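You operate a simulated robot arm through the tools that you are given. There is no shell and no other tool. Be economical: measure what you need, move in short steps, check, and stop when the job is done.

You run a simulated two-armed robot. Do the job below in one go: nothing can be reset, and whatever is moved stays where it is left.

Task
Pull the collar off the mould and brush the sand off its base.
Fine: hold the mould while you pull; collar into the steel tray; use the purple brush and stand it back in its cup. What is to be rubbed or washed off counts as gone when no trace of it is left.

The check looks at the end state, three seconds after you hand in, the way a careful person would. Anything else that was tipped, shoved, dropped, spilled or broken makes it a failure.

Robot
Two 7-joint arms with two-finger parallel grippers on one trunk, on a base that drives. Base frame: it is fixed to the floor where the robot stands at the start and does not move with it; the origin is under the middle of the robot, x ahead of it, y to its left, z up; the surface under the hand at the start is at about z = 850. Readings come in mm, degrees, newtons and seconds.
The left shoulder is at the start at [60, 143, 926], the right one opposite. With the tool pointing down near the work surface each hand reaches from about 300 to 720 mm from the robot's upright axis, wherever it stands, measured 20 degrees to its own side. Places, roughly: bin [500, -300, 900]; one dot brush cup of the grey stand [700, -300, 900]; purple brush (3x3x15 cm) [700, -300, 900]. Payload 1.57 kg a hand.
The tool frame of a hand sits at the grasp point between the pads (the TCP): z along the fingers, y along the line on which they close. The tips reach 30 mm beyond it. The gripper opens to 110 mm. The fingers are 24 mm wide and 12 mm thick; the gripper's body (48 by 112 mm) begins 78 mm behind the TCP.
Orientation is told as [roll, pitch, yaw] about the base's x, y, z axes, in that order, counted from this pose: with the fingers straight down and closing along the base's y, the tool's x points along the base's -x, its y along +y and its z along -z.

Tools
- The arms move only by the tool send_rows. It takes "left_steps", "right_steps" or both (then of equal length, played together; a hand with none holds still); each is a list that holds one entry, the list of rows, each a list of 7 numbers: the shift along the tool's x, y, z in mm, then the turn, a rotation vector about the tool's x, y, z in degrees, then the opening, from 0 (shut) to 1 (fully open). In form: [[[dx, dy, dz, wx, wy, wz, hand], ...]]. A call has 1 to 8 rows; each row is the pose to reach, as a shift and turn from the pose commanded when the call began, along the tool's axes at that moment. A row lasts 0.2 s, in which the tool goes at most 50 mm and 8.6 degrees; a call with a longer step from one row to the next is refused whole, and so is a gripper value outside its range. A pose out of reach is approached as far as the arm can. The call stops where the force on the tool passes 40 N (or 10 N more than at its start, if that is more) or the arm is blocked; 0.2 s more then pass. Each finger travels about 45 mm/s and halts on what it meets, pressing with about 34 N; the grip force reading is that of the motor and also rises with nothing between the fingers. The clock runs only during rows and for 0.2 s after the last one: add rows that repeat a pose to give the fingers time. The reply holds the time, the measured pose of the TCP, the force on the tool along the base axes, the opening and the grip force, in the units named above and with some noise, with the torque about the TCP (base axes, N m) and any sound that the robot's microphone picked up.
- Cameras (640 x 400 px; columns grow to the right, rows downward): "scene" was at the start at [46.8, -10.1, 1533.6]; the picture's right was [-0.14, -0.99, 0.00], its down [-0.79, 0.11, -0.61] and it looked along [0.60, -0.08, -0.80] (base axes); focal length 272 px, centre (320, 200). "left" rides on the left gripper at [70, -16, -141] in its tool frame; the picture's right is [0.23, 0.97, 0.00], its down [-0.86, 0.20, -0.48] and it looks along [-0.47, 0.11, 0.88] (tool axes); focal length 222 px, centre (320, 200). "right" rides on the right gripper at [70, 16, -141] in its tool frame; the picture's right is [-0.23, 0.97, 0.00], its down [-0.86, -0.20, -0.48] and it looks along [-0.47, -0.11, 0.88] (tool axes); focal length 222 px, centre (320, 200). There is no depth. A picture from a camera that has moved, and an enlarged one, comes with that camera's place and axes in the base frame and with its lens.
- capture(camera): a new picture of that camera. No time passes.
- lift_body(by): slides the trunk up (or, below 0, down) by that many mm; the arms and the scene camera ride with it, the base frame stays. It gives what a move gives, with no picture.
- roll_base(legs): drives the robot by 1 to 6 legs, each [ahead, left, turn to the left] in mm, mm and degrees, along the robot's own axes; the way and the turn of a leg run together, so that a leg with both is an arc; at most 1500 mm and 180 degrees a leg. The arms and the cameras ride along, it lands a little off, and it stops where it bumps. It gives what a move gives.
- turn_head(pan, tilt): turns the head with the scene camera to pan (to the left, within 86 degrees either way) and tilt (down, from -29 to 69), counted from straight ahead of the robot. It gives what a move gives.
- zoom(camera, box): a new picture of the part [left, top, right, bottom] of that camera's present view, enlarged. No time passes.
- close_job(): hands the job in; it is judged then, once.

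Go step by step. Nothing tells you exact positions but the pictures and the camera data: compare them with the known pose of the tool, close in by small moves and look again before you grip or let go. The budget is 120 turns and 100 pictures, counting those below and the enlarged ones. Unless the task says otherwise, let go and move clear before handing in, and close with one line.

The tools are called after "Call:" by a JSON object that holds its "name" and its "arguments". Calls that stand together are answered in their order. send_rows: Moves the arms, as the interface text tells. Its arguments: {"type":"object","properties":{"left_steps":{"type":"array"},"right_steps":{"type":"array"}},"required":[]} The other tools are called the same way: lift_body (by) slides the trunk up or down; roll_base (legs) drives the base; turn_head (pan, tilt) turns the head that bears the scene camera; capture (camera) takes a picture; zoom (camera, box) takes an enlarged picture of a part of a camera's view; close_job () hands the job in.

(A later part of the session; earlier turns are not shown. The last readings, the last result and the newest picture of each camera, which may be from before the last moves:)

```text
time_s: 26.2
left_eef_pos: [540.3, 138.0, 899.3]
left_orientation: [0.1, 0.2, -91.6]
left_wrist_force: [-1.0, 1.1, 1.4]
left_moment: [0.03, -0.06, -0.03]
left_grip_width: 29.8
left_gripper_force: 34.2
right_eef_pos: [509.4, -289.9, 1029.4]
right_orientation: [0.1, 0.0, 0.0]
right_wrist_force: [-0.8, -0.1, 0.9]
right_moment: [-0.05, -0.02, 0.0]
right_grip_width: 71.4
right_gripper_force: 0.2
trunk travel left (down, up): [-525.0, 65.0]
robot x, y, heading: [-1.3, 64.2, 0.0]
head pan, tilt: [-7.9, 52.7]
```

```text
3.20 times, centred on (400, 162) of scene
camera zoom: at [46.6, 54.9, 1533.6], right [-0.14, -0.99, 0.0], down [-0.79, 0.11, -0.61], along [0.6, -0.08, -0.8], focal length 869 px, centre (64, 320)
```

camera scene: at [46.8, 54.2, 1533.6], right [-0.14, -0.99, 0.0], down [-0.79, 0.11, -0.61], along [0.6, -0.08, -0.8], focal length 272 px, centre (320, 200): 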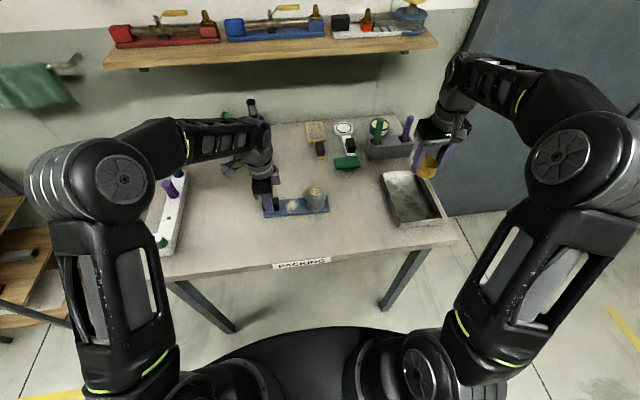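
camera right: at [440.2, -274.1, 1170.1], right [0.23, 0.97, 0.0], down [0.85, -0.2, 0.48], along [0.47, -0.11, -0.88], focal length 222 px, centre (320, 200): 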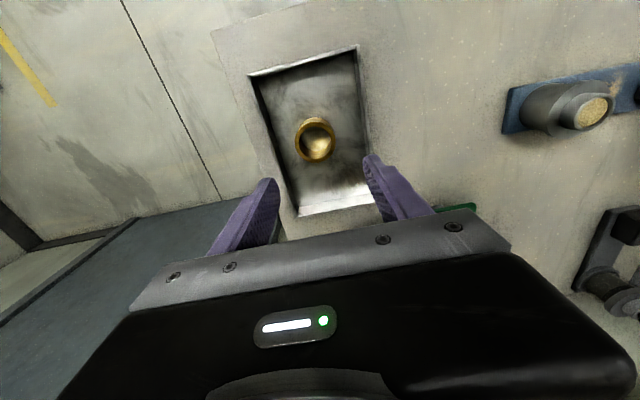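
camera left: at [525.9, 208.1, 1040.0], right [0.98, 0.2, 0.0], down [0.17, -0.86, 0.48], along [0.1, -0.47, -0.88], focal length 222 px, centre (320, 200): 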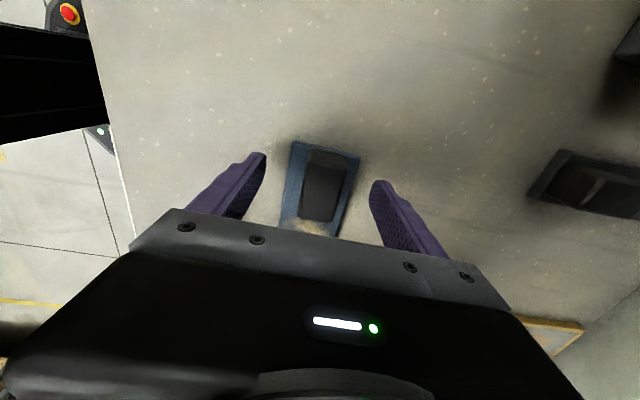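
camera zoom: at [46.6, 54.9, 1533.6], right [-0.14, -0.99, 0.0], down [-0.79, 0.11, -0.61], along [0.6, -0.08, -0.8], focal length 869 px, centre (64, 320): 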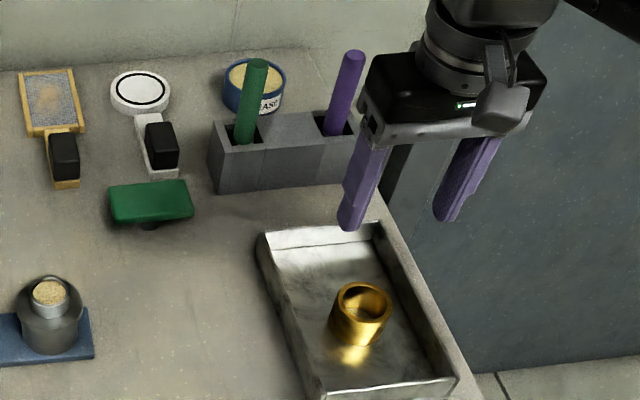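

Collar stands in the tray. Next, tilt the left hand outward on the block to make room, and pitch the right hand 45° forward to reach the purple brush at roughly [720, -325].

Call:
{"name": "send_rows", "arguments": {"left_steps": [[[0, 0, 0, 0, 0, 0, 0.5], [0, 0, -2, 0, 0, 0, 0.5], [0, 0, -4, 0, -7.5, 0, 0.5], [0, 0, -4, 0, -15, 0, 0.5], [0, 0, -4, 0, -22.5, 0, 0.5], [0, 0, -4, 0, -30, 0, 0.5], [0, 0, -4, 0, -30, 0, 0.5]]], "right_steps": [[[-15, -5, 0, 0, -7.5, 0, 0.65], [-30, -10, 5, 0, -15, 0, 0.65], [-45, -15, 10, 0, -22.5, 0, 0.65], [-60, -20, 15, 0, -30, 0, 0.65], [-75, -25, 18, 0, -37.5, 0, 0.65], [-90, -30, 18, 0, -45, 0, 0.65], [-90, -30, 18, 0, -45, 0, 0.65]]]}}

Call:
{"name": "capture", "arguments": {"camera": "right"}}

Call:
{"name": "capture", "arguments": {"camera": "left"}}

Call:
{"name": "capture", "arguments": {"camera": "scene"}}

```text
time_s: 27.8
left_eef_pos: [541.1, 137.7, 902.2]
left_orientation: [0.1, -29.9, -91.7]
left_wrist_force: [-0.5, -0.2, -0.8]
left_moment: [0.0, 0.0, 0.0]
left_grip_width: 54.9
left_gripper_force: 0.0
right_eef_pos: [600.6, -319.8, 1012.0]
right_orientation: [-0.1, -45.2, 0.0]
right_wrist_force: [0.7, 0.2, 0.5]
right_moment: [-0.04, -0.03, -0.02]
right_grip_width: 71.4
right_gripper_force: 0.1
trunk travel left (down, up): [-525.0, 65.0]
robot x, y, heading: [1.9, 62.7, -0.2]
head pan, tilt: [-7.9, 52.7]
```

```text
62 pictures are left
camera right: at [450.2, -303.1, 1060.4], right [0.16, 0.97, 0.16], down [0.26, -0.2, 0.94], along [0.95, -0.11, -0.29], focal length 222 px, centre (320, 200)
```

right: 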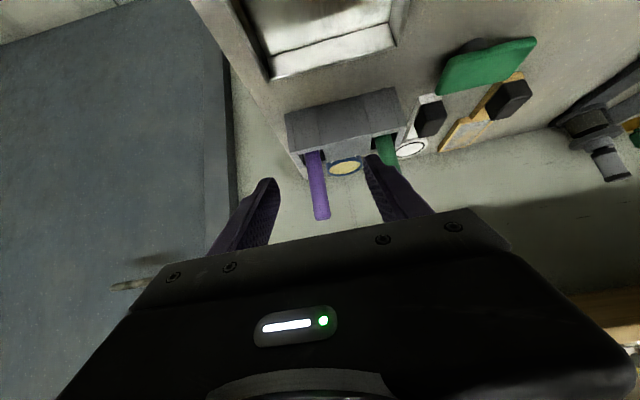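

```text
61 pictures are left
camera left: at [527.8, 269.9, 990.7], right [0.98, 0.17, -0.11], down [0.18, -0.51, 0.84], along [0.09, -0.84, -0.53], focal length 222 px, centre (320, 200)
```

left: 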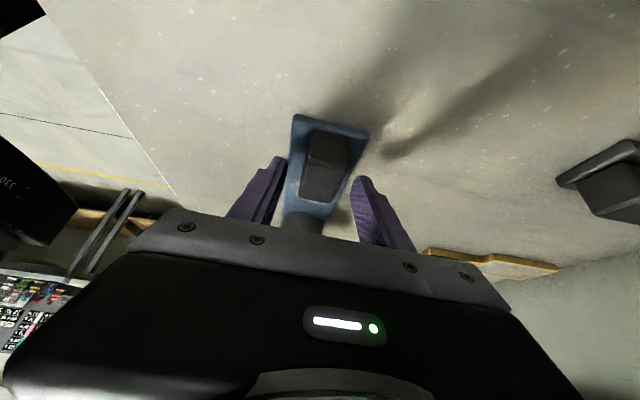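

```text
60 pictures are left
camera scene: at [46.7, 54.7, 1533.6], right [-0.14, -0.99, 0.0], down [-0.79, 0.11, -0.61], along [0.6, -0.08, -0.8], focal length 272 px, centre (320, 200)
```

scene: 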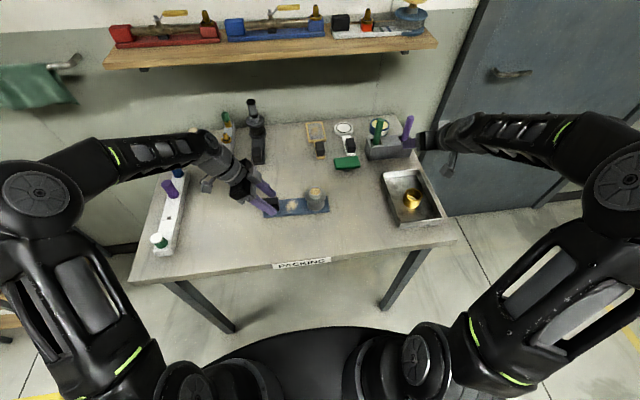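

Purple handle triangulates to about [737, -335], rim z 903, top z ~996. Left closes on the block; right advances most of the way.

Call:
{"name": "send_rows", "arguments": {"left_steps": [[[0, 0, 0, 0, 0, 0, 0.3], [0, 0, 0, 0, 0, 0, 0], [0, 0, 0, 0, 0, 0, 0], [0, 0, 0, 0, 0, 0, 0], [0, 0, 0, 0, 0, 0, 0]]], "right_steps": [[[-10, -15, 20, 0, 0, 0, 0.65], [-20, -15, 40, 0, 0, 0, 0.65], [-30, -15, 60, 0, 0, 0, 0.65], [-38, -15, 80, 0, 0, 0, 0.65], [-38, -15, 80, 0, 0, 0, 0.65]]]}}

Call:
{"name": "capture", "arguments": {"camera": "right"}}

Call:
{"name": "zoom", "arguments": {"camera": "scene", "box": [340, 100, 460, 225]}}

```text
time_s: 29.0
left_eef_pos: [541.8, 138.3, 902.6]
left_orientation: [0.2, -29.8, -91.6]
left_wrist_force: [-0.1, -0.1, -0.3]
left_moment: [-0.15, 0.08, -0.03]
left_grip_width: 29.8
left_gripper_force: 33.6
right_eef_pos: [683.9, -333.8, 981.0]
right_orientation: [0.0, -45.1, 0.0]
right_wrist_force: [-0.7, -0.5, -0.3]
right_moment: [-0.04, 0.02, 0.02]
right_grip_width: 71.3
right_gripper_force: 0.0
trunk travel left (down, up): [-525.0, 65.0]
robot x, y, heading: [4.7, 65.7, -0.0]
head pan, tilt: [-7.9, 52.7]
```

```text
59 pictures are left
camera right: at [533.9, -317.8, 1029.8], right [0.16, 0.97, 0.16], down [0.26, -0.2, 0.94], along [0.95, -0.11, -0.29], focal length 222 px, centre (320, 200)
```

right: 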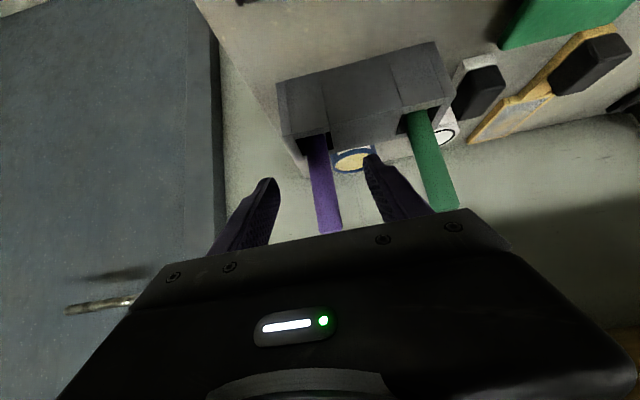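

```text
3.20 times, centred on (400, 162) of scene
camera zoom: at [46.9, 54.7, 1533.6], right [-0.14, -0.99, 0.0], down [-0.79, 0.11, -0.61], along [0.6, -0.08, -0.8], focal length 869 px, centre (64, 320)
```

zoom: 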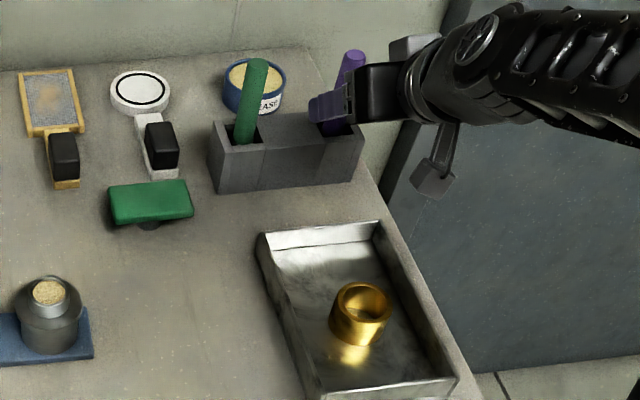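

Handle confirmed at about [738, -338]. Move in and close.

Call:
{"name": "send_rows", "arguments": {"right_steps": [[[-7, -2, 20, 0, 0, 0, 0.65], [-14, -3, 40, 0, 0, 0, 0.65], [-20, -4, 56, 0, 0, 0, 0.65], [-20, -4, 56, 0, 0, 0, 0.65]]]}}

Call:
{"name": "capture", "arguments": {"camera": "right"}}

Call:
{"name": "zoom", "arguments": {"camera": "scene", "box": [350, 100, 450, 170]}}

```text
time_s: 30.0
left_eef_pos: [541.9, 138.0, 902.0]
left_orientation: [0.0, -29.8, -91.7]
left_wrist_force: [0.2, 0.7, 1.2]
left_moment: [-0.05, 0.05, 0.02]
left_grip_width: 29.4
left_gripper_force: 33.7
right_eef_pos: [737.1, -338.0, 957.3]
right_orientation: [0.2, -45.1, 0.0]
right_wrist_force: [0.1, -0.2, -0.7]
right_moment: [0.01, -0.01, 0.0]
right_grip_width: 71.5
right_gripper_force: 0.1
trunk travel left (down, up): [-525.0, 65.0]
robot x, y, heading: [1.7, 65.1, -0.1]
head pan, tilt: [-7.9, 52.7]
```

```text
57 pictures are left
camera right: at [588.1, -321.7, 1006.9], right [0.16, 0.97, 0.16], down [0.26, -0.2, 0.94], along [0.95, -0.11, -0.29], focal length 222 px, centre (320, 200)
```

right: 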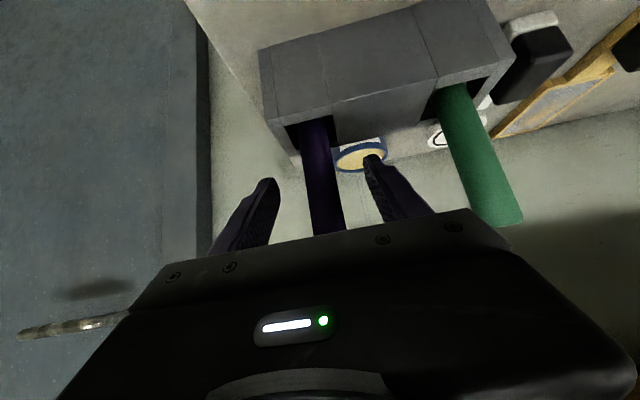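

```text
5.71 times, centred on (400, 135) of scene
camera zoom: at [47.0, 54.7, 1533.6], right [-0.14, -0.99, 0.0], down [-0.79, 0.11, -0.61], along [0.6, -0.08, -0.8], focal length 1551 px, centre (-137, 571)
```

zoom: 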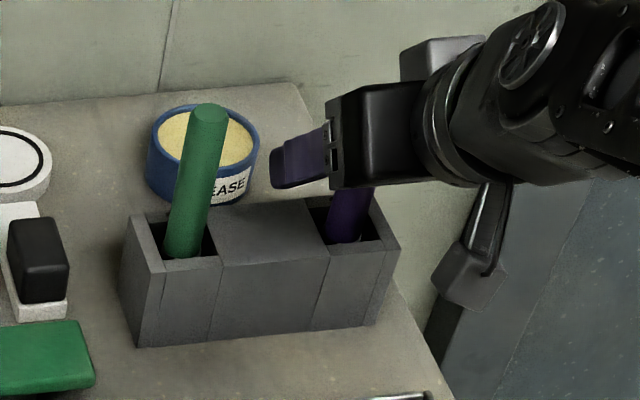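

Call:
{"name": "send_rows", "arguments": {"right_steps": [[[0, 0, 0, 0, 0, 0, 0.4], [0, 0, 0, 0, 0, 0, 0.2], [0, 0, 0, 0, 0, 0, 0], [0, 0, 0, 0, 0, 0, 0], [0, 0, 0, 0, 0, 0, 0], [0, 0, 0, 0, 0, 0, 0]]]}}

Call:
{"name": "capture", "arguments": {"camera": "right"}}

```text
time_s: 31.4
left_eef_pos: [542.4, 137.2, 901.9]
left_orientation: [0.2, -29.8, -91.7]
left_wrist_force: [1.1, -0.7, -0.1]
left_moment: [0.09, 0.02, 0.06]
left_grip_width: 29.4
left_gripper_force: 33.6
right_eef_pos: [737.1, -338.2, 957.2]
right_orientation: [0.1, -45.1, 0.0]
right_wrist_force: [-0.4, -1.1, 0.4]
right_moment: [-0.1, -0.01, -0.01]
right_grip_width: 20.4
right_gripper_force: 34.0
trunk travel left (down, up): [-525.0, 65.0]
robot x, y, heading: [0.1, 63.4, -0.1]
head pan, tilt: [-7.9, 52.7]
```

```text
55 pictures are left
camera right: at [588.0, -321.6, 1006.9], right [0.16, 0.97, 0.16], down [0.26, -0.2, 0.94], along [0.95, -0.11, -0.29], focal length 222 px, centre (320, 200)
```

right: 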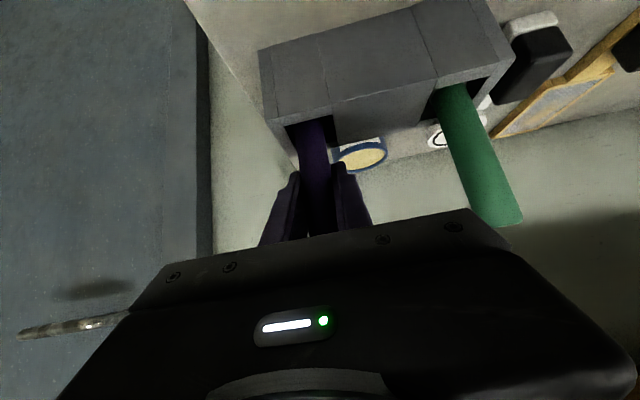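

Gripped (20 mm). Note this pose for the return. Lift straight up 75 mm.

Call:
{"name": "send_rows", "arguments": {"right_steps": [[[-7, 0, -7, 0, 0, 0, 0], [-18, 0, -18, 0, 0, 0, 0], [-32, 0, -32, 0, 0, 0, 0], [-46, 0, -46, 0, 0, 0, 0], [-53, 0, -53, 0, 0, 0, 0], [-53, 0, -53, 0, 0, 0, 0]]]}}

Call:
{"name": "capture", "arguments": {"camera": "right"}}

Call:
{"name": "zoom", "arguments": {"camera": "scene", "box": [350, 100, 450, 170]}}

```text
time_s: 32.8
left_eef_pos: [541.6, 138.8, 902.2]
left_orientation: [0.1, -29.8, -91.7]
left_wrist_force: [-0.1, 0.2, -0.3]
left_moment: [0.04, 0.06, -0.03]
left_grip_width: 29.6
left_gripper_force: 33.6
right_eef_pos: [737.6, -339.6, 1030.8]
right_orientation: [0.0, -45.1, 0.0]
right_wrist_force: [-0.4, 0.1, 0.0]
right_moment: [-0.02, 0.02, 0.02]
right_grip_width: 20.4
right_gripper_force: 34.1
trunk travel left (down, up): [-525.0, 65.0]
robot x, y, heading: [-3.0, 63.8, 0.1]
head pan, tilt: [-7.9, 52.7]
```

```text
54 pictures are left
camera right: at [588.3, -323.6, 1080.2], right [0.16, 0.97, 0.16], down [0.26, -0.2, 0.94], along [0.95, -0.11, -0.29], focal length 222 px, centre (320, 200)
```

right: 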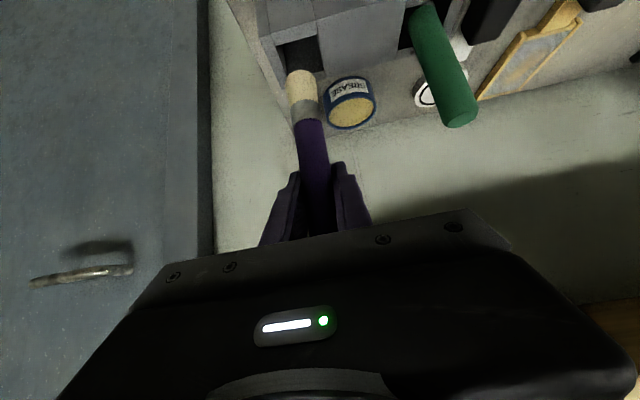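

```text
5.71 times, centred on (400, 135) of scene
camera zoom: at [47.0, 54.8, 1533.6], right [-0.14, -0.99, 0.0], down [-0.79, 0.11, -0.61], along [0.6, -0.08, -0.8], focal length 1551 px, centre (-137, 571)
```

zoom: 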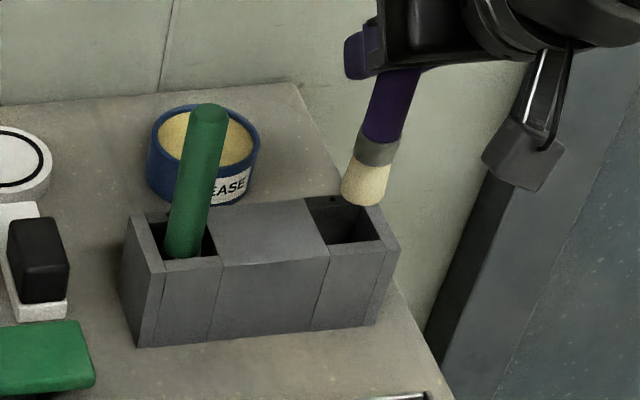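

Brush is out; bristle tip is ~112 mm below the TCP. Lift a bit more and back off toward the robot, then swing over to the mould.

Call:
{"name": "send_rows", "arguments": {"right_steps": [[[-14, 0, -14, 0, 0, 0, 0], [-28, 0, -28, 0, 0, 0, 0], [0, 0, -56, 0, 0, 0, 0], [30, 0, -86, 0, 0, 0, 0], [60, 0, -116, 0, 0, 0, 0], [90, 0, -146, 0, 0, 0, 0], [105, 0, -161, 0, 0, 0, 0], [105, 0, -161, 0, 0, 0, 0]]]}}

```text
time_s: 34.6
left_eef_pos: [541.2, 138.2, 902.5]
left_orientation: [0.1, -29.9, -91.7]
left_wrist_force: [-0.4, -0.3, -0.5]
left_moment: [0.16, 0.01, -0.06]
left_grip_width: 29.3
left_gripper_force: 34.1
right_eef_pos: [549.9, -341.8, 1071.4]
right_orientation: [0.0, -45.1, 0.1]
right_wrist_force: [0.4, -0.6, -0.8]
right_moment: [0.01, 0.0, 0.0]
right_grip_width: 20.4
right_gripper_force: 34.6
trunk travel left (down, up): [-525.0, 65.0]
robot x, y, heading: [1.5, 65.7, -0.1]
head pan, tilt: [-7.9, 52.7]
```

Call:
{"name": "send_rows", "arguments": {"right_steps": [[[0, 48, 0, 0, 0, 0, 0], [0, 96, 0, 0, 0, 0, 0], [0, 144, 0, 0, 0, 0, 0], [0, 192, 0, 0, 0, 0, 0], [0, 240, 0, 0, 0, 0, 0], [0, 288, 0, 0, 0, 0, 0], [0, 336, 0, 0, 0, 0, 0], [0, 384, 0, 0, 0, 0, 0]]]}}

Call:
{"name": "capture", "arguments": {"camera": "right"}}

Call:
{"name": "capture", "arguments": {"camera": "scene"}}

Call:
{"name": "zoom", "arguments": {"camera": "scene", "box": [240, 140, 360, 222]}}

```text
time_s: 36.4
left_eef_pos: [541.5, 139.5, 902.1]
left_orientation: [0.1, -29.8, -91.7]
left_wrist_force: [0.1, 0.2, 0.3]
left_moment: [0.27, 0.02, 0.04]
left_grip_width: 29.5
left_gripper_force: 33.8
right_eef_pos: [550.3, 44.8, 1070.1]
right_orientation: [-0.1, -45.1, 0.0]
right_wrist_force: [0.0, -0.4, -0.9]
right_moment: [-0.01, 0.0, -0.02]
right_grip_width: 20.5
right_gripper_force: 33.4
trunk travel left (down, up): [-525.0, 65.0]
robot x, y, heading: [-0.8, 64.2, 0.1]
head pan, tilt: [-7.9, 52.7]
```

```text
52 pictures are left
camera right: at [400.9, 61.4, 1118.7], right [0.16, 0.97, 0.16], down [0.26, -0.2, 0.94], along [0.95, -0.11, -0.29], focal length 222 px, centre (320, 200)
```

right: 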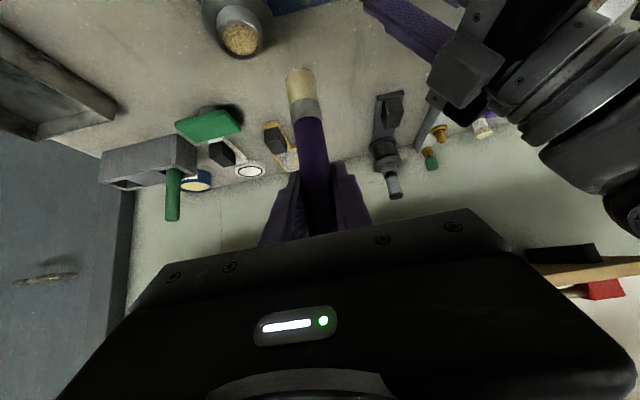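

```text
51 pictures are left
camera scene: at [47.2, 55.5, 1533.6], right [-0.14, -0.99, 0.0], down [-0.79, 0.11, -0.61], along [0.6, -0.08, -0.8], focal length 272 px, centre (320, 200)
```

scene: 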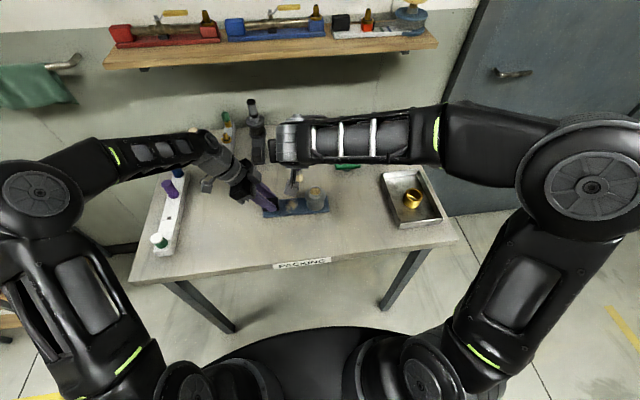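

```text
4.88 times, centred on (300, 181) of scene
camera zoom: at [47.2, 55.5, 1533.6], right [-0.14, -0.99, 0.0], down [-0.79, 0.11, -0.61], along [0.6, -0.08, -0.8], focal length 1324 px, centre (418, 293)
```

zoom: 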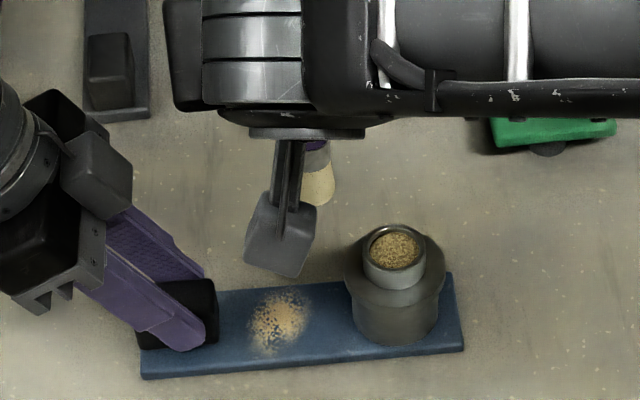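

Sand patch centre is about [543, 76], spanning ±21 mm in y and ±26 mm in x. Move the brush over it and come down to just above.

Call:
{"name": "send_rows", "arguments": {"right_steps": [[[0, 31, 0, 0, 0, 0, 0], [20, 31, 15, 0, 0, 0, 0], [40, 31, 32, 0, 0, 0, 0], [60, 31, 50, 0, 0, 0, 0], [65, 31, 55, 0, 0, 0, 0], [65, 31, 55, 0, 0, 0, 0]]]}}

Call:
{"name": "capture", "arguments": {"camera": "right"}}

Call:
{"name": "zoom", "arguments": {"camera": "scene", "box": [240, 140, 360, 222]}}

Call:
{"name": "capture", "arguments": {"camera": "left"}}

```text
time_s: 37.8
left_eef_pos: [542.1, 138.2, 902.2]
left_orientation: [0.1, -29.8, -91.7]
left_wrist_force: [-1.0, 0.4, 0.0]
left_moment: [-0.04, 0.09, -0.06]
left_grip_width: 29.5
left_gripper_force: 34.2
right_eef_pos: [542.7, 77.0, 985.6]
right_orientation: [0.1, -45.0, 0.0]
right_wrist_force: [0.9, -0.5, 0.7]
right_moment: [-0.02, 0.01, 0.0]
right_grip_width: 20.2
right_gripper_force: 33.6
trunk travel left (down, up): [-525.0, 65.0]
robot x, y, heading: [0.3, 64.8, -0.1]
head pan, tilt: [-7.9, 52.7]
```

```text
49 pictures are left
camera right: at [393.0, 93.5, 1034.9], right [0.16, 0.97, 0.16], down [0.26, -0.2, 0.94], along [0.95, -0.11, -0.29], focal length 222 px, centre (320, 200)
```

right: 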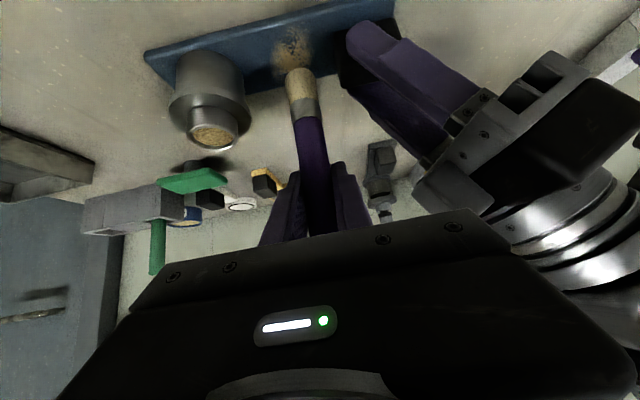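

```text
4.88 times, centred on (300, 181) of scene
camera zoom: at [46.9, 54.9, 1533.6], right [-0.14, -0.99, 0.0], down [-0.79, 0.11, -0.61], along [0.6, -0.08, -0.8], focal length 1324 px, centre (418, 293)
```

zoom: 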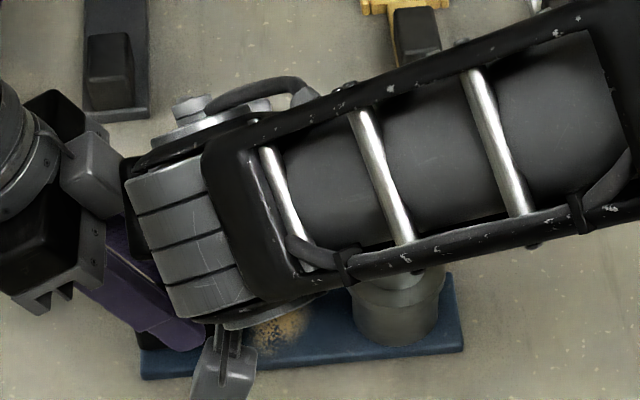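

```text
47 pictures are left
camera left: at [527.9, 270.1, 990.6], right [0.98, 0.17, -0.11], down [0.18, -0.51, 0.84], along [0.09, -0.84, -0.53], focal length 222 px, centre (320, 200)
```

left: 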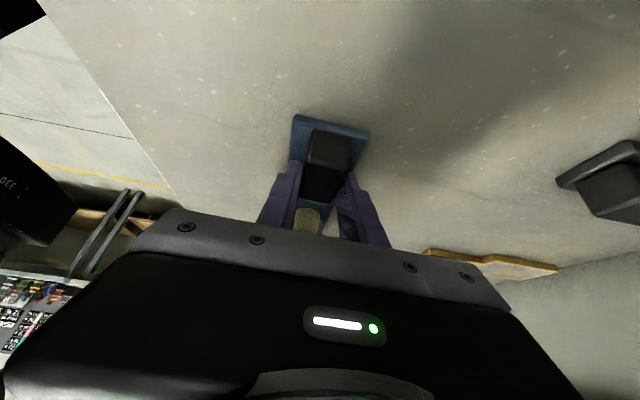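

Bristles are right over the patch. Come down in small steps until contact.

Call:
{"name": "send_rows", "arguments": {"right_steps": [[[4.2, 0, 4.2, 0, 0, 0, 0], [5.6, 0, 5.6, 0, 0, 0, 0], [7, 0, 7, 0, 0, 0, 0], [8.5, 0, 8.5, 0, 0, 0, 0], [9.2, 0, 9.2, 0, 0, 0, 0]]]}}

Call:
{"name": "capture", "arguments": {"camera": "right"}}

```text
time_s: 39.0
left_eef_pos: [541.1, 138.2, 901.3]
left_orientation: [0.1, -29.8, -91.7]
left_wrist_force: [0.3, 0.5, 0.1]
left_moment: [0.01, 0.06, -0.05]
left_grip_width: 29.8
left_gripper_force: 33.9
right_eef_pos: [542.6, 76.1, 972.7]
right_orientation: [0.0, -45.2, 0.0]
right_wrist_force: [-0.4, -0.3, -0.4]
right_moment: [0.0, -0.01, -0.02]
right_grip_width: 20.3
right_gripper_force: 33.8
trunk travel left (down, up): [-525.0, 65.0]
robot x, y, heading: [2.0, 68.9, -0.1]
head pan, tilt: [-7.9, 52.7]
```

```text
46 pictures are left
camera right: at [392.5, 93.4, 1022.7], right [0.16, 0.97, 0.16], down [0.26, -0.2, 0.94], along [0.95, -0.11, -0.29], focal length 222 px, centre (320, 200)
```

right: 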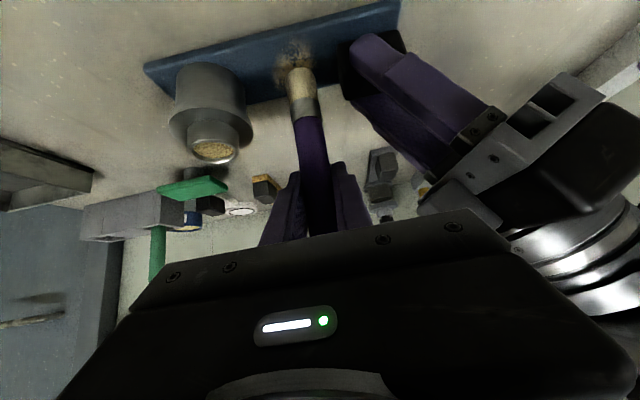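

Call:
{"name": "send_rows", "arguments": {"right_steps": [[[0.7, 0, 0.7, 0, 0, 0, 0], [1.4, 0, 1.4, 0, 0, 0, 0], [2.1, 0, 2.1, 0, 0, 0, 0], [2.8, 0, 2.8, 0, 0, 0, 0], [2.8, 0, 2.8, 0, 0, 0, 0]]]}}

Call:
{"name": "zoom", "arguments": {"camera": "right", "box": [220, 0, 380, 120]}}

```text
time_s: 40.2
left_eef_pos: [541.0, 138.5, 900.9]
left_orientation: [0.2, -29.8, -91.6]
left_wrist_force: [-0.9, 0.1, -0.4]
left_moment: [0.04, 0.04, -0.08]
left_grip_width: 29.5
left_gripper_force: 34.2
right_eef_pos: [542.7, 76.8, 968.9]
right_orientation: [0.0, -45.0, 0.0]
right_wrist_force: [1.0, -0.4, -0.2]
right_moment: [-0.04, 0.0, 0.01]
right_grip_width: 20.3
right_gripper_force: 33.9
trunk travel left (down, up): [-525.0, 65.0]
robot x, y, heading: [-1.2, 66.0, 0.1]
head pan, tilt: [-7.9, 52.7]
```

```text
3.33 times, centred on (300, 60) of right
camera zoom: at [392.2, 93.0, 1018.2], right [0.16, 0.97, 0.16], down [0.26, -0.2, 0.94], along [0.95, -0.11, -0.29], focal length 740 px, centre (387, 667)
```

zoom: 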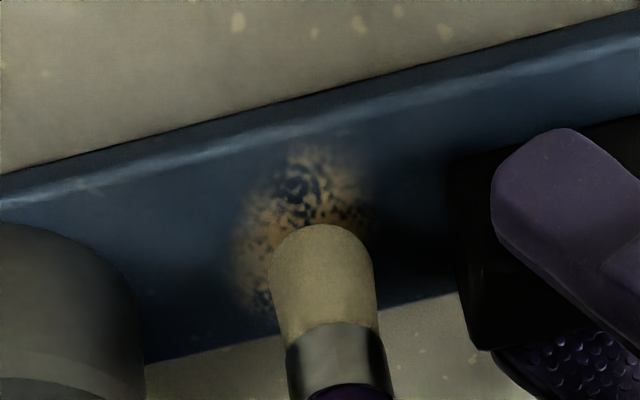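

Call:
{"name": "send_rows", "arguments": {"right_steps": [[[0.7, 0, 0.7, 0, 0, 0, 0], [1.4, 0, 1.4, 0, 0, 0, 0], [2.1, 0, 2.1, 0, 0, 0, 0], [2.8, 0, 2.8, 0, 0, 0, 0], [2.8, 0, 2.8, 0, 0, 0, 0]]]}}

Call:
{"name": "zoom", "arguments": {"camera": "right", "box": [220, 0, 380, 120]}}

```text
time_s: 41.4
left_eef_pos: [541.8, 139.0, 901.3]
left_orientation: [0.1, -29.8, -91.6]
left_wrist_force: [-0.8, 0.3, -0.3]
left_moment: [-0.01, 0.07, -0.01]
left_grip_width: 29.3
left_gripper_force: 34.0
right_eef_pos: [541.9, 76.8, 964.8]
right_orientation: [0.1, -45.1, 0.0]
right_wrist_force: [0.4, -0.2, -0.9]
right_moment: [0.01, 0.03, 0.02]
right_grip_width: 20.3
right_gripper_force: 33.8
trunk travel left (down, up): [-525.0, 65.0]
robot x, y, heading: [-0.2, 63.4, -0.1]
head pan, tilt: [-7.9, 52.7]
```

```text
3.33 times, centred on (300, 60) of right
camera zoom: at [392.6, 93.1, 1014.7], right [0.16, 0.97, 0.16], down [0.26, -0.2, 0.94], along [0.95, -0.11, -0.29], focal length 740 px, centre (387, 667)
```

zoom: 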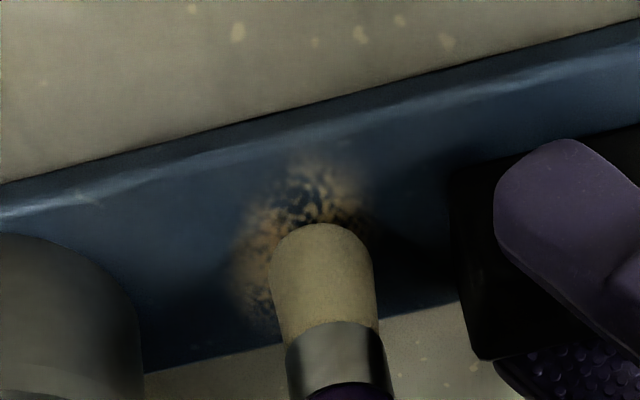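

Call:
{"name": "send_rows", "arguments": {"right_steps": [[[0.7, 0, 0.7, 0, 0, 0, 0], [1.4, 0, 1.4, 0, 0, 0, 0], [2.1, 0, 2.1, 0, 0, 0, 0], [2.8, 0, 2.8, 0, 0, 0, 0], [3.5, 0, 3.5, 0, 0, 0, 0], [3.5, 0, 3.5, 0, 0, 0, 0]]]}}

Call:
{"name": "zoom", "arguments": {"camera": "right", "box": [220, 0, 380, 120]}}

```text
time_s: 42.8
left_eef_pos: [540.3, 138.1, 902.7]
left_orientation: [0.1, -29.8, -91.6]
left_wrist_force: [-0.5, 0.4, 0.1]
left_moment: [0.02, 0.08, -0.01]
left_grip_width: 29.6
left_gripper_force: 34.2
right_eef_pos: [542.0, 77.7, 959.7]
right_orientation: [0.0, -45.1, 0.1]
right_wrist_force: [-0.1, 0.3, -0.3]
right_moment: [0.01, -0.02, -0.01]
right_grip_width: 20.3
right_gripper_force: 34.3
trunk travel left (down, up): [-525.0, 65.0]
robot x, y, heading: [0.3, 62.6, -0.1]
head pan, tilt: [-7.9, 52.7]
```

```text
3.33 times, centred on (300, 60) of right
camera zoom: at [392.5, 93.2, 1009.6], right [0.16, 0.97, 0.16], down [0.26, -0.2, 0.94], along [0.95, -0.11, -0.29], focal length 740 px, centre (387, 667)
```

zoom: 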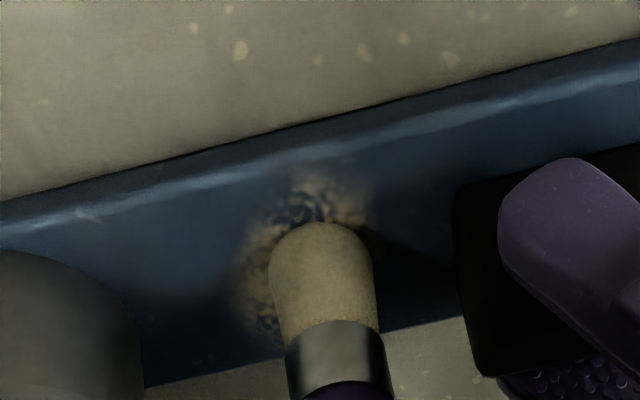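

Call:
{"name": "send_rows", "arguments": {"right_steps": [[[0.7, 0, 0.7, 0, 0, 0, 0], [1.4, 0, 1.4, 0, 0, 0, 0], [2.1, 0, 2.1, 0, 0, 0, 0], [2.1, 0, 2.1, 0, 0, 0, 0]]]}}

Call:
{"name": "zoom", "arguments": {"camera": "right", "box": [220, 0, 380, 120]}}

```text
time_s: 43.8
left_eef_pos: [540.9, 138.0, 903.3]
left_orientation: [0.1, -29.8, -91.6]
left_wrist_force: [1.4, -0.9, -3.2]
left_moment: [-0.28, -0.01, 0.14]
left_grip_width: 29.9
left_gripper_force: 34.1
right_eef_pos: [541.8, 76.7, 957.9]
right_orientation: [0.2, -45.2, 0.0]
right_wrist_force: [-0.8, 1.5, 9.7]
right_moment: [-0.13, 0.21, -0.07]
right_grip_width: 20.6
right_gripper_force: 33.9
trunk travel left (down, up): [-525.0, 65.0]
robot x, y, heading: [-5.1, 64.7, 0.3]
head pan, tilt: [-7.9, 52.7]
```

```text
3.33 times, centred on (300, 60) of right
camera zoom: at [392.5, 92.7, 1007.9], right [0.16, 0.97, 0.16], down [0.26, -0.2, 0.94], along [0.95, -0.11, -0.29], focal length 740 px, centre (387, 667)
```

zoom: 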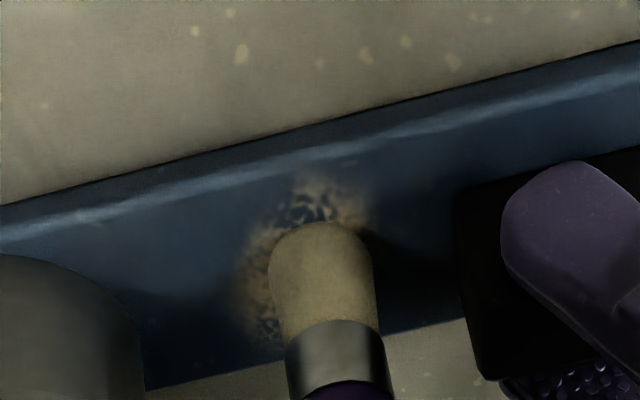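

Contact at TCP z≈958 (about 10 N). Start brushing with strokes along y, then look.

Call:
{"name": "send_rows", "arguments": {"right_steps": [[[0, -9, 0, 0, 0, 0, 0], [0, -20, 0, 0, 0, 0, 0], [0, -8, 0, 0, 0, 0, 0], [0, 4, 0, 0, 0, 0, 0], [0, 14, 0, 0, 0, 0, 0], [0, 4, 0, 0, 0, 0, 0], [0, -8, 0, 0, 0, 0, 0], [0, -20, 0, 0, 0, 0, 0]]]}}

Call:
{"name": "zoom", "arguments": {"camera": "right", "box": [220, 0, 380, 120]}}

Call:
{"name": "zoom", "arguments": {"camera": "scene", "box": [240, 140, 360, 222]}}

```text
time_s: 45.6
left_eef_pos: [539.0, 135.3, 902.3]
left_orientation: [0.0, -30.0, -91.8]
left_wrist_force: [-0.9, -13.2, -6.0]
left_moment: [-0.62, 0.06, -0.24]
left_grip_width: 29.5
left_gripper_force: 34.4
right_eef_pos: [539.9, 58.2, 956.9]
right_orientation: [0.5, -45.1, -0.1]
right_wrist_force: [0.4, 11.2, 13.4]
right_moment: [1.04, 0.01, 0.01]
right_grip_width: 20.7
right_gripper_force: 34.6
trunk travel left (down, up): [-525.0, 65.0]
robot x, y, heading: [0.3, 65.1, -0.0]
head pan, tilt: [-7.9, 52.7]
```

```text
3.33 times, centred on (300, 60) of right
camera zoom: at [390.7, 73.6, 1007.2], right [0.16, 0.97, 0.17], down [0.26, -0.2, 0.94], along [0.95, -0.1, -0.29], focal length 740 px, centre (387, 667)
```

zoom: 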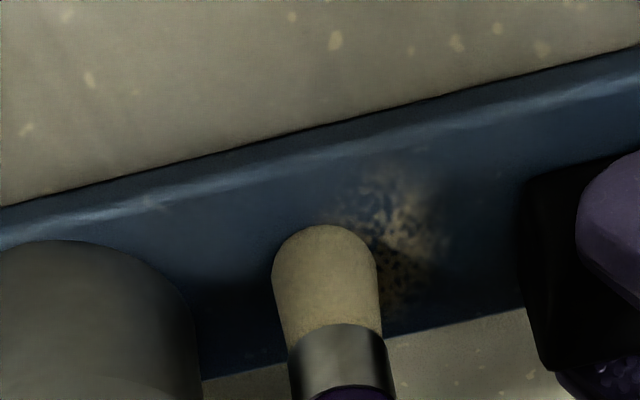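

```text
4.88 times, centred on (300, 181) of scene
camera zoom: at [46.4, 54.3, 1533.6], right [-0.14, -0.99, 0.0], down [-0.79, 0.11, -0.61], along [0.6, -0.08, -0.8], focal length 1324 px, centre (418, 293)
```

zoom: 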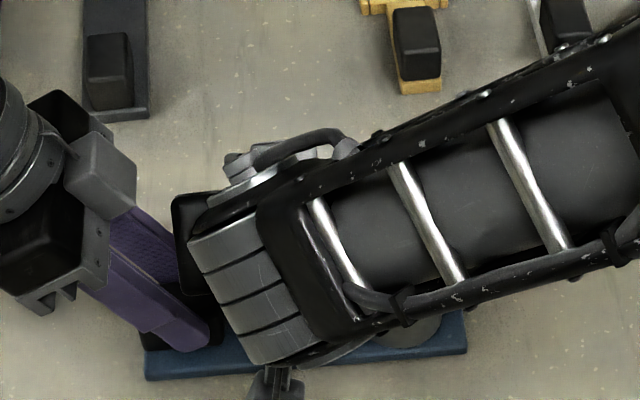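

The patch is fading. I ease off slightly and continue in lanes, nearer side first.

Call:
{"name": "send_rows", "arguments": {"right_steps": [[[8, 0, -9, 0, 0, 0, 0], [8, 12, -9, 0, 0, 0, 0], [8, 24, -9, 0, 0, 0, 0], [8, 35, -9, 0, 0, 0, 0], [15, 35, -16, 0, 0, 0, 0], [15, 24, -16, 0, 0, 0, 0], [15, 12, -16, 0, 0, 0, 0], [15, 0, -16, 0, 0, 0, 0]]]}}

Call:
{"name": "send_rows", "arguments": {"right_steps": [[[-7, 0, 7, 0, 0, 0, 0], [-7, 12, 7, 0, 0, 0, 0], [-7, 24, 7, 0, 0, 0, 0], [-7, 35, 7, 0, 0, 0, 0], [-15, 35, 15, 0, 0, 0, 0], [-15, 24, 15, 0, 0, 0, 0], [-15, 12, 15, 0, 0, 0, 0], [-15, 0, 15, 0, 0, 0, 0]]]}}

Call:
{"name": "zoom", "arguments": {"camera": "right", "box": [220, 0, 380, 120]}}

```text
time_s: 47.4
left_eef_pos: [541.6, 138.5, 903.1]
left_orientation: [0.2, -29.8, -91.7]
left_wrist_force: [-0.4, -1.2, 0.6]
left_moment: [-0.34, 0.08, -0.02]
left_grip_width: 29.7
left_gripper_force: 33.7
right_eef_pos: [520.3, 55.7, 957.1]
right_orientation: [0.1, -45.1, 0.0]
right_wrist_force: [0.1, -0.4, 0.1]
right_moment: [0.0, 0.03, 0.02]
right_grip_width: 20.6
right_gripper_force: 34.0
trunk travel left (down, up): [-525.0, 65.0]
robot x, y, heading: [-2.1, 66.2, 0.0]
head pan, tilt: [-7.9, 52.7]
```

```text
time_s: 49.2
left_eef_pos: [541.2, 138.5, 901.4]
left_orientation: [0.0, -29.8, -91.7]
left_wrist_force: [1.3, -0.6, 3.1]
left_moment: [-1.01, 0.03, 0.12]
left_grip_width: 30.0
left_gripper_force: 33.7
right_eef_pos: [542.5, 54.0, 957.6]
right_orientation: [0.1, -45.0, 0.0]
right_wrist_force: [0.2, 0.3, -0.2]
right_moment: [0.01, 0.02, 0.0]
right_grip_width: 20.7
right_gripper_force: 33.8
trunk travel left (down, up): [-525.0, 65.0]
robot x, y, heading: [-0.6, 66.7, -0.1]
head pan, tilt: [-7.9, 52.7]
```

```text
3.33 times, centred on (300, 60) of right
camera zoom: at [392.3, 71.2, 1007.3], right [0.16, 0.97, 0.16], down [0.26, -0.2, 0.94], along [0.95, -0.11, -0.29], focal length 740 px, centre (387, 667)
```

zoom: 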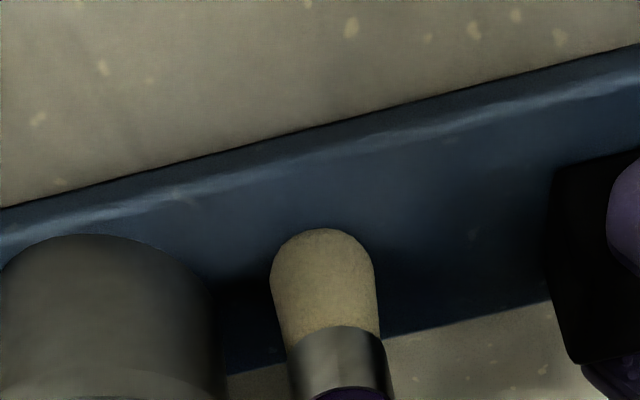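

Nearly everything is gone; do the far lanes with a hair more pressure.

Call:
{"name": "send_rows", "arguments": {"right_steps": [[[-7.8, 0, 9.2, 0, 0, 0, 0], [-7.8, 14, 9.2, 0, 0, 0, 0], [-7.8, 28, 9.2, 0, 0, 0, 0], [-14.8, 26, 16.2, 0, 0, 0, 0], [-14.8, 13, 16.2, 0, 0, 0, 0], [-14.8, 0, 16.2, 0, 0, 0, 0], [-7.8, 10, 9.2, 0, 0, 0, 0], [0.7, 24, 0.7, 0, 0, 0, 0]]]}}

Call:
{"name": "send_rows", "arguments": {"right_steps": [[[0, 12, 0, 0, 0, 0, 0], [0, 0, 0, 0, 0, 0, 0], [0, -14, 0, 0, 0, 0, 0], [0, -26, 0, 0, 0, 0, 0], [8, -26, -8, 0, 0, 0, 0], [8, -13, -8, 0, 0, 0, 0], [8, 0, -8, 0, 0, 0, 0], [8, 13, -8, 0, 0, 0, 0]]]}}

Call:
{"name": "send_rows", "arguments": {"right_steps": [[[7, 0, -7, 0, 0, 0, 0], [7, -13, -7, 0, 0, 0, 0], [7, -26, -7, 0, 0, 0, 0], [7, -38, -7, 0, 0, 0, 0], [-20, -38, -50, 0, 0, 0, 0], [-55, -38, -85, 0, 0, 0, 0], [-55, -85, -85, 0, 0, 0, 0], [-55, -130, -85, 0, 0, 0, 0]]]}}

Call:
{"name": "zoom", "arguments": {"camera": "scene", "box": [240, 150, 340, 222]}}

Call:
{"name": "capture", "arguments": {"camera": "right"}}

```text
time_s: 51.0
left_eef_pos: [541.4, 137.7, 902.3]
left_orientation: [0.0, -29.9, -91.7]
left_wrist_force: [-0.5, 2.6, 4.0]
left_moment: [-0.14, -0.06, -0.09]
left_grip_width: 29.8
left_gripper_force: 33.9
right_eef_pos: [540.9, 80.5, 956.8]
right_orientation: [-0.1, -45.2, 0.0]
right_wrist_force: [1.5, -3.6, 6.2]
right_moment: [-0.47, -0.22, 0.0]
right_grip_width: 20.6
right_gripper_force: 34.4
trunk travel left (down, up): [-525.0, 65.0]
robot x, y, heading: [-1.0, 66.5, 0.1]
head pan, tilt: [-7.9, 52.7]
```

```text
time_s: 52.8
left_eef_pos: [541.0, 139.1, 902.7]
left_orientation: [0.1, -29.7, -91.7]
left_wrist_force: [-2.1, 3.3, 1.9]
left_moment: [-0.57, 0.24, -0.09]
left_grip_width: 29.4
left_gripper_force: 34.0
right_eef_pos: [529.1, 93.2, 958.1]
right_orientation: [0.1, -45.1, -0.1]
right_wrist_force: [-0.8, -5.4, 5.7]
right_moment: [-0.47, 0.05, 0.04]
right_grip_width: 20.4
right_gripper_force: 34.3
trunk travel left (down, up): [-525.0, 65.0]
robot x, y, heading: [4.6, 66.3, -0.3]
head pan, tilt: [-7.9, 52.7]
```

```text
refused: row 5 steps farther than a row can; nothing moved
```

```text
5.56 times, centred on (290, 186) of scene
camera zoom: at [45.9, 54.6, 1533.6], right [-0.14, -0.99, 0.0], down [-0.79, 0.11, -0.61], along [0.6, -0.08, -0.79], focal length 1508 px, centre (487, 278)
```

zoom: 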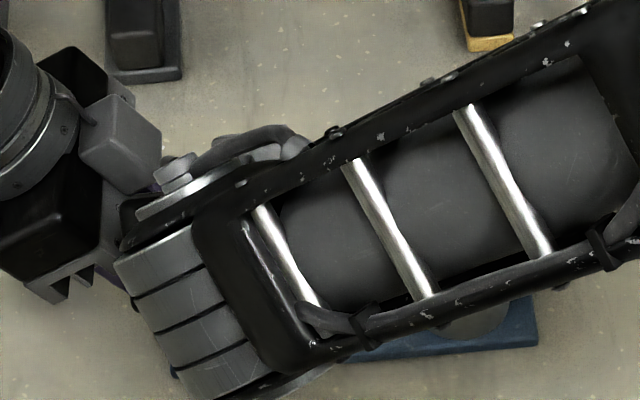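

```text
37 pictures are left
camera right: at [379.4, 109.6, 1006.4], right [0.16, 0.97, 0.16], down [0.26, -0.2, 0.94], along [0.95, -0.11, -0.29], focal length 222 px, centre (320, 200)
```

right: 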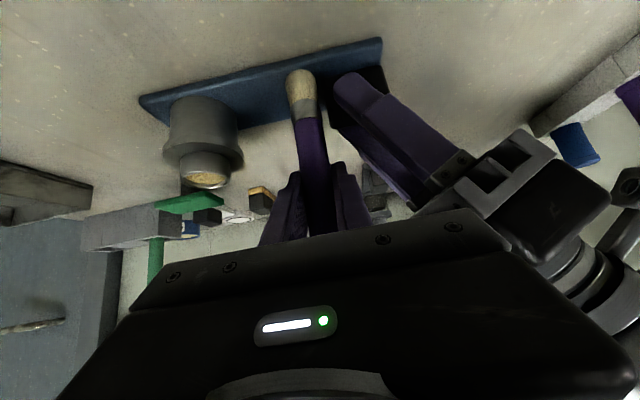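

One near-edge stroke, then lift straight up and look.

Call:
{"name": "send_rows", "arguments": {"right_steps": [[[7, 0, -7, 0, 0, 0, 0], [7, -13, -7, 0, 0, 0, 0], [7, -26, -7, 0, 0, 0, 0], [7, -38, -7, 0, 0, 0, 0], [-23, -38, -37, 0, 0, 0, 0], [-53, -38, -67, 0, 0, 0, 0], [-75, -38, -89, 0, 0, 0, 0], [-75, -85, -89, 0, 0, 0, 0]]]}}

Call:
{"name": "send_rows", "arguments": {"right_steps": [[[0, -48, 0, 0, 0, 0, 0], [0, -96, 0, 0, 0, 0, 0], [0, -144, 0, 0, 0, 0, 0], [0, -192, 0, 0, 0, 0, 0], [0, -192, 0, 0, 0, 0, 0]]]}}

Call:
{"name": "zoom", "arguments": {"camera": "scene", "box": [250, 170, 340, 222]}}

Call:
{"name": "capture", "arguments": {"camera": "scene"}}

```text
time_s: 54.6
left_eef_pos: [541.2, 138.1, 901.4]
left_orientation: [0.0, -29.8, -91.8]
left_wrist_force: [-0.1, -1.8, 0.0]
left_moment: [-0.58, 0.02, -0.01]
left_grip_width: 29.5
left_gripper_force: 33.5
right_eef_pos: [519.8, 8.4, 1073.2]
right_orientation: [0.1, -45.0, 0.1]
right_wrist_force: [-0.7, 0.3, -1.2]
right_moment: [-0.03, -0.02, -0.02]
right_grip_width: 20.4
right_gripper_force: 33.6
trunk travel left (down, up): [-525.0, 65.0]
robot x, y, heading: [-0.4, 66.4, -0.1]
head pan, tilt: [-7.9, 52.7]
```

```text
time_s: 55.8
left_eef_pos: [541.5, 139.4, 902.2]
left_orientation: [0.1, -29.8, -91.8]
left_wrist_force: [-0.2, 0.1, 3.2]
left_moment: [-0.31, 0.09, -0.17]
left_grip_width: 29.8
left_gripper_force: 33.5
right_eef_pos: [519.3, -182.2, 1070.8]
right_orientation: [0.1, -45.1, -0.1]
right_wrist_force: [0.8, 0.4, 0.9]
right_moment: [0.04, 0.01, 0.0]
right_grip_width: 20.2
right_gripper_force: 34.2
trunk travel left (down, up): [-525.0, 65.0]
robot x, y, heading: [-1.0, 66.7, -0.4]
head pan, tilt: [-7.9, 52.7]
```

```text
7.11 times, centred on (295, 196) of scene
camera zoom: at [46.4, 54.8, 1533.6], right [-0.14, -0.99, 0.0], down [-0.79, 0.11, -0.61], along [0.6, -0.08, -0.8], focal length 1930 px, centre (498, 228)
```

zoom: 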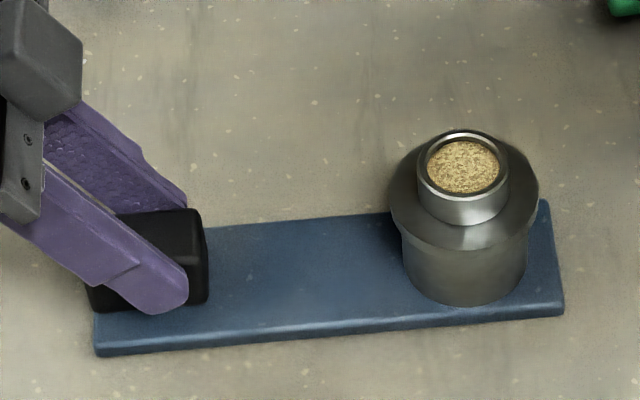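

```text
35 pictures are left
camera scene: at [46.4, 54.8, 1533.6], right [-0.14, -0.99, 0.0], down [-0.79, 0.11, -0.61], along [0.6, -0.08, -0.8], focal length 272 px, centre (320, 200)
```

scene: 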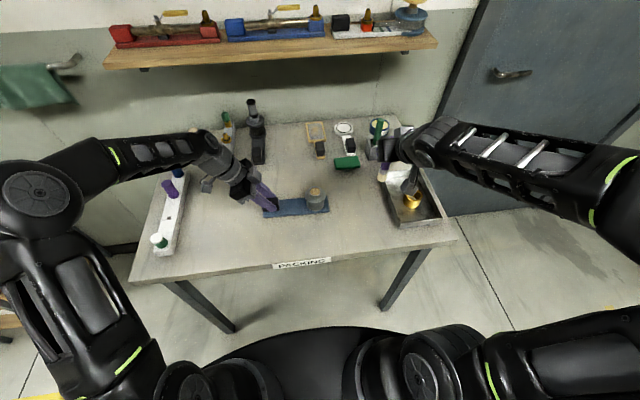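

The base looks clean; check closely for any trace.

Call:
{"name": "zoom", "arguments": {"camera": "scene", "box": [275, 195, 315, 220]}}

Call:
{"name": "zoom", "arguments": {"camera": "right", "box": [230, 30, 370, 140]}}

```text
16.00 times, centred on (295, 208) of scene
camera zoom: at [46.4, 54.8, 1533.6], right [-0.14, -0.99, 0.0], down [-0.79, 0.11, -0.61], along [0.6, -0.08, -0.8], focal length 4344 px, centre (720, 80)
```

zoom: 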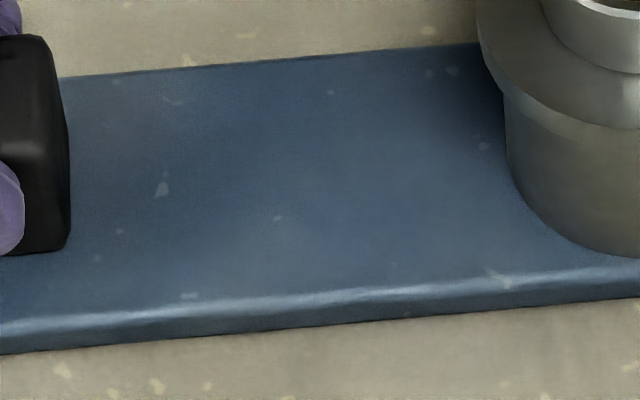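

```text
3.64 times, centred on (300, 85) of right
camera zoom: at [369.0, -165.9, 1120.1], right [0.16, 0.97, 0.16], down [0.26, -0.2, 0.94], along [0.95, -0.11, -0.29], focal length 808 px, centre (393, 618)
```

zoom: 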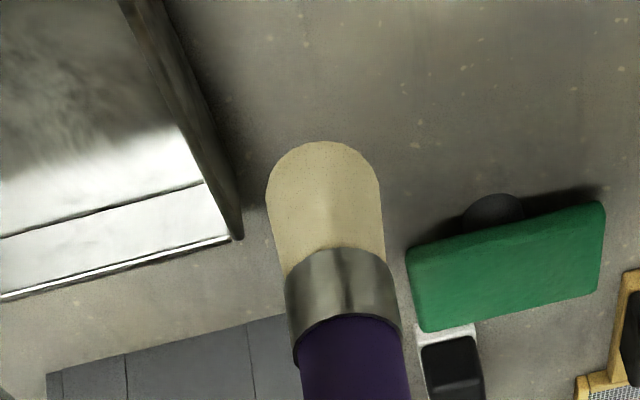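

Only flecks like the plate's own wear remain, but one lies at the patch edge (~[540, 96]), so I'll do one more pass there to be sure.

Call:
{"name": "send_rows", "arguments": {"right_steps": [[[0, 46, 0, 0, 0, 0, 0], [0, 92, 0, 0, 0, 0, 0], [0, 138, 0, 0, 0, 0, 0], [0, 184, 0, 0, 0, 0, 0], [0, 230, 0, 0, 0, 0, 0], [-14, 268, 14, 0, 0, 0, 0], [16, 268, 44, 0, 0, 0, 0], [41, 268, 69, 0, 0, 0, 0]]]}}

Call:
{"name": "send_rows", "arguments": {"right_steps": [[[15, 0, 15, 0, 0, 0, 0], [20, 0, 20, 0, 0, 0, 0], [24, 0, 24, 0, 0, 0, 0], [25.5, 0, 25.5, 0, 0, 0, 0], [25.5, 0, 25.5, 0, 0, 0, 0]]]}}

```text
time_s: 57.6
left_eef_pos: [540.2, 138.5, 901.5]
left_orientation: [0.1, -29.8, -91.8]
left_wrist_force: [-0.4, 0.4, 2.3]
left_moment: [-0.22, 0.17, -0.22]
left_grip_width: 29.6
left_gripper_force: 33.5
right_eef_pos: [538.1, 83.8, 995.4]
right_orientation: [0.1, -45.0, 0.0]
right_wrist_force: [0.5, -0.1, -0.4]
right_moment: [0.01, -0.01, 0.0]
right_grip_width: 20.4
right_gripper_force: 33.4
trunk travel left (down, up): [-525.0, 65.0]
robot x, y, heading: [-3.5, 66.5, -0.1]
head pan, tilt: [-7.9, 52.7]
```

```text
time_s: 58.8
left_eef_pos: [541.4, 137.5, 902.6]
left_orientation: [0.1, -29.8, -91.7]
left_wrist_force: [-1.4, 0.6, 3.5]
left_moment: [-0.01, 0.09, -0.01]
left_grip_width: 29.4
left_gripper_force: 34.1
right_eef_pos: [540.0, 83.5, 959.3]
right_orientation: [0.1, -45.1, 0.1]
right_wrist_force: [-0.1, 0.7, -0.5]
right_moment: [0.02, 0.0, 0.01]
right_grip_width: 20.0
right_gripper_force: 34.4
trunk travel left (down, up): [-525.0, 65.0]
robot x, y, heading: [0.8, 63.2, 0.0]
head pan, tilt: [-7.9, 52.7]
```

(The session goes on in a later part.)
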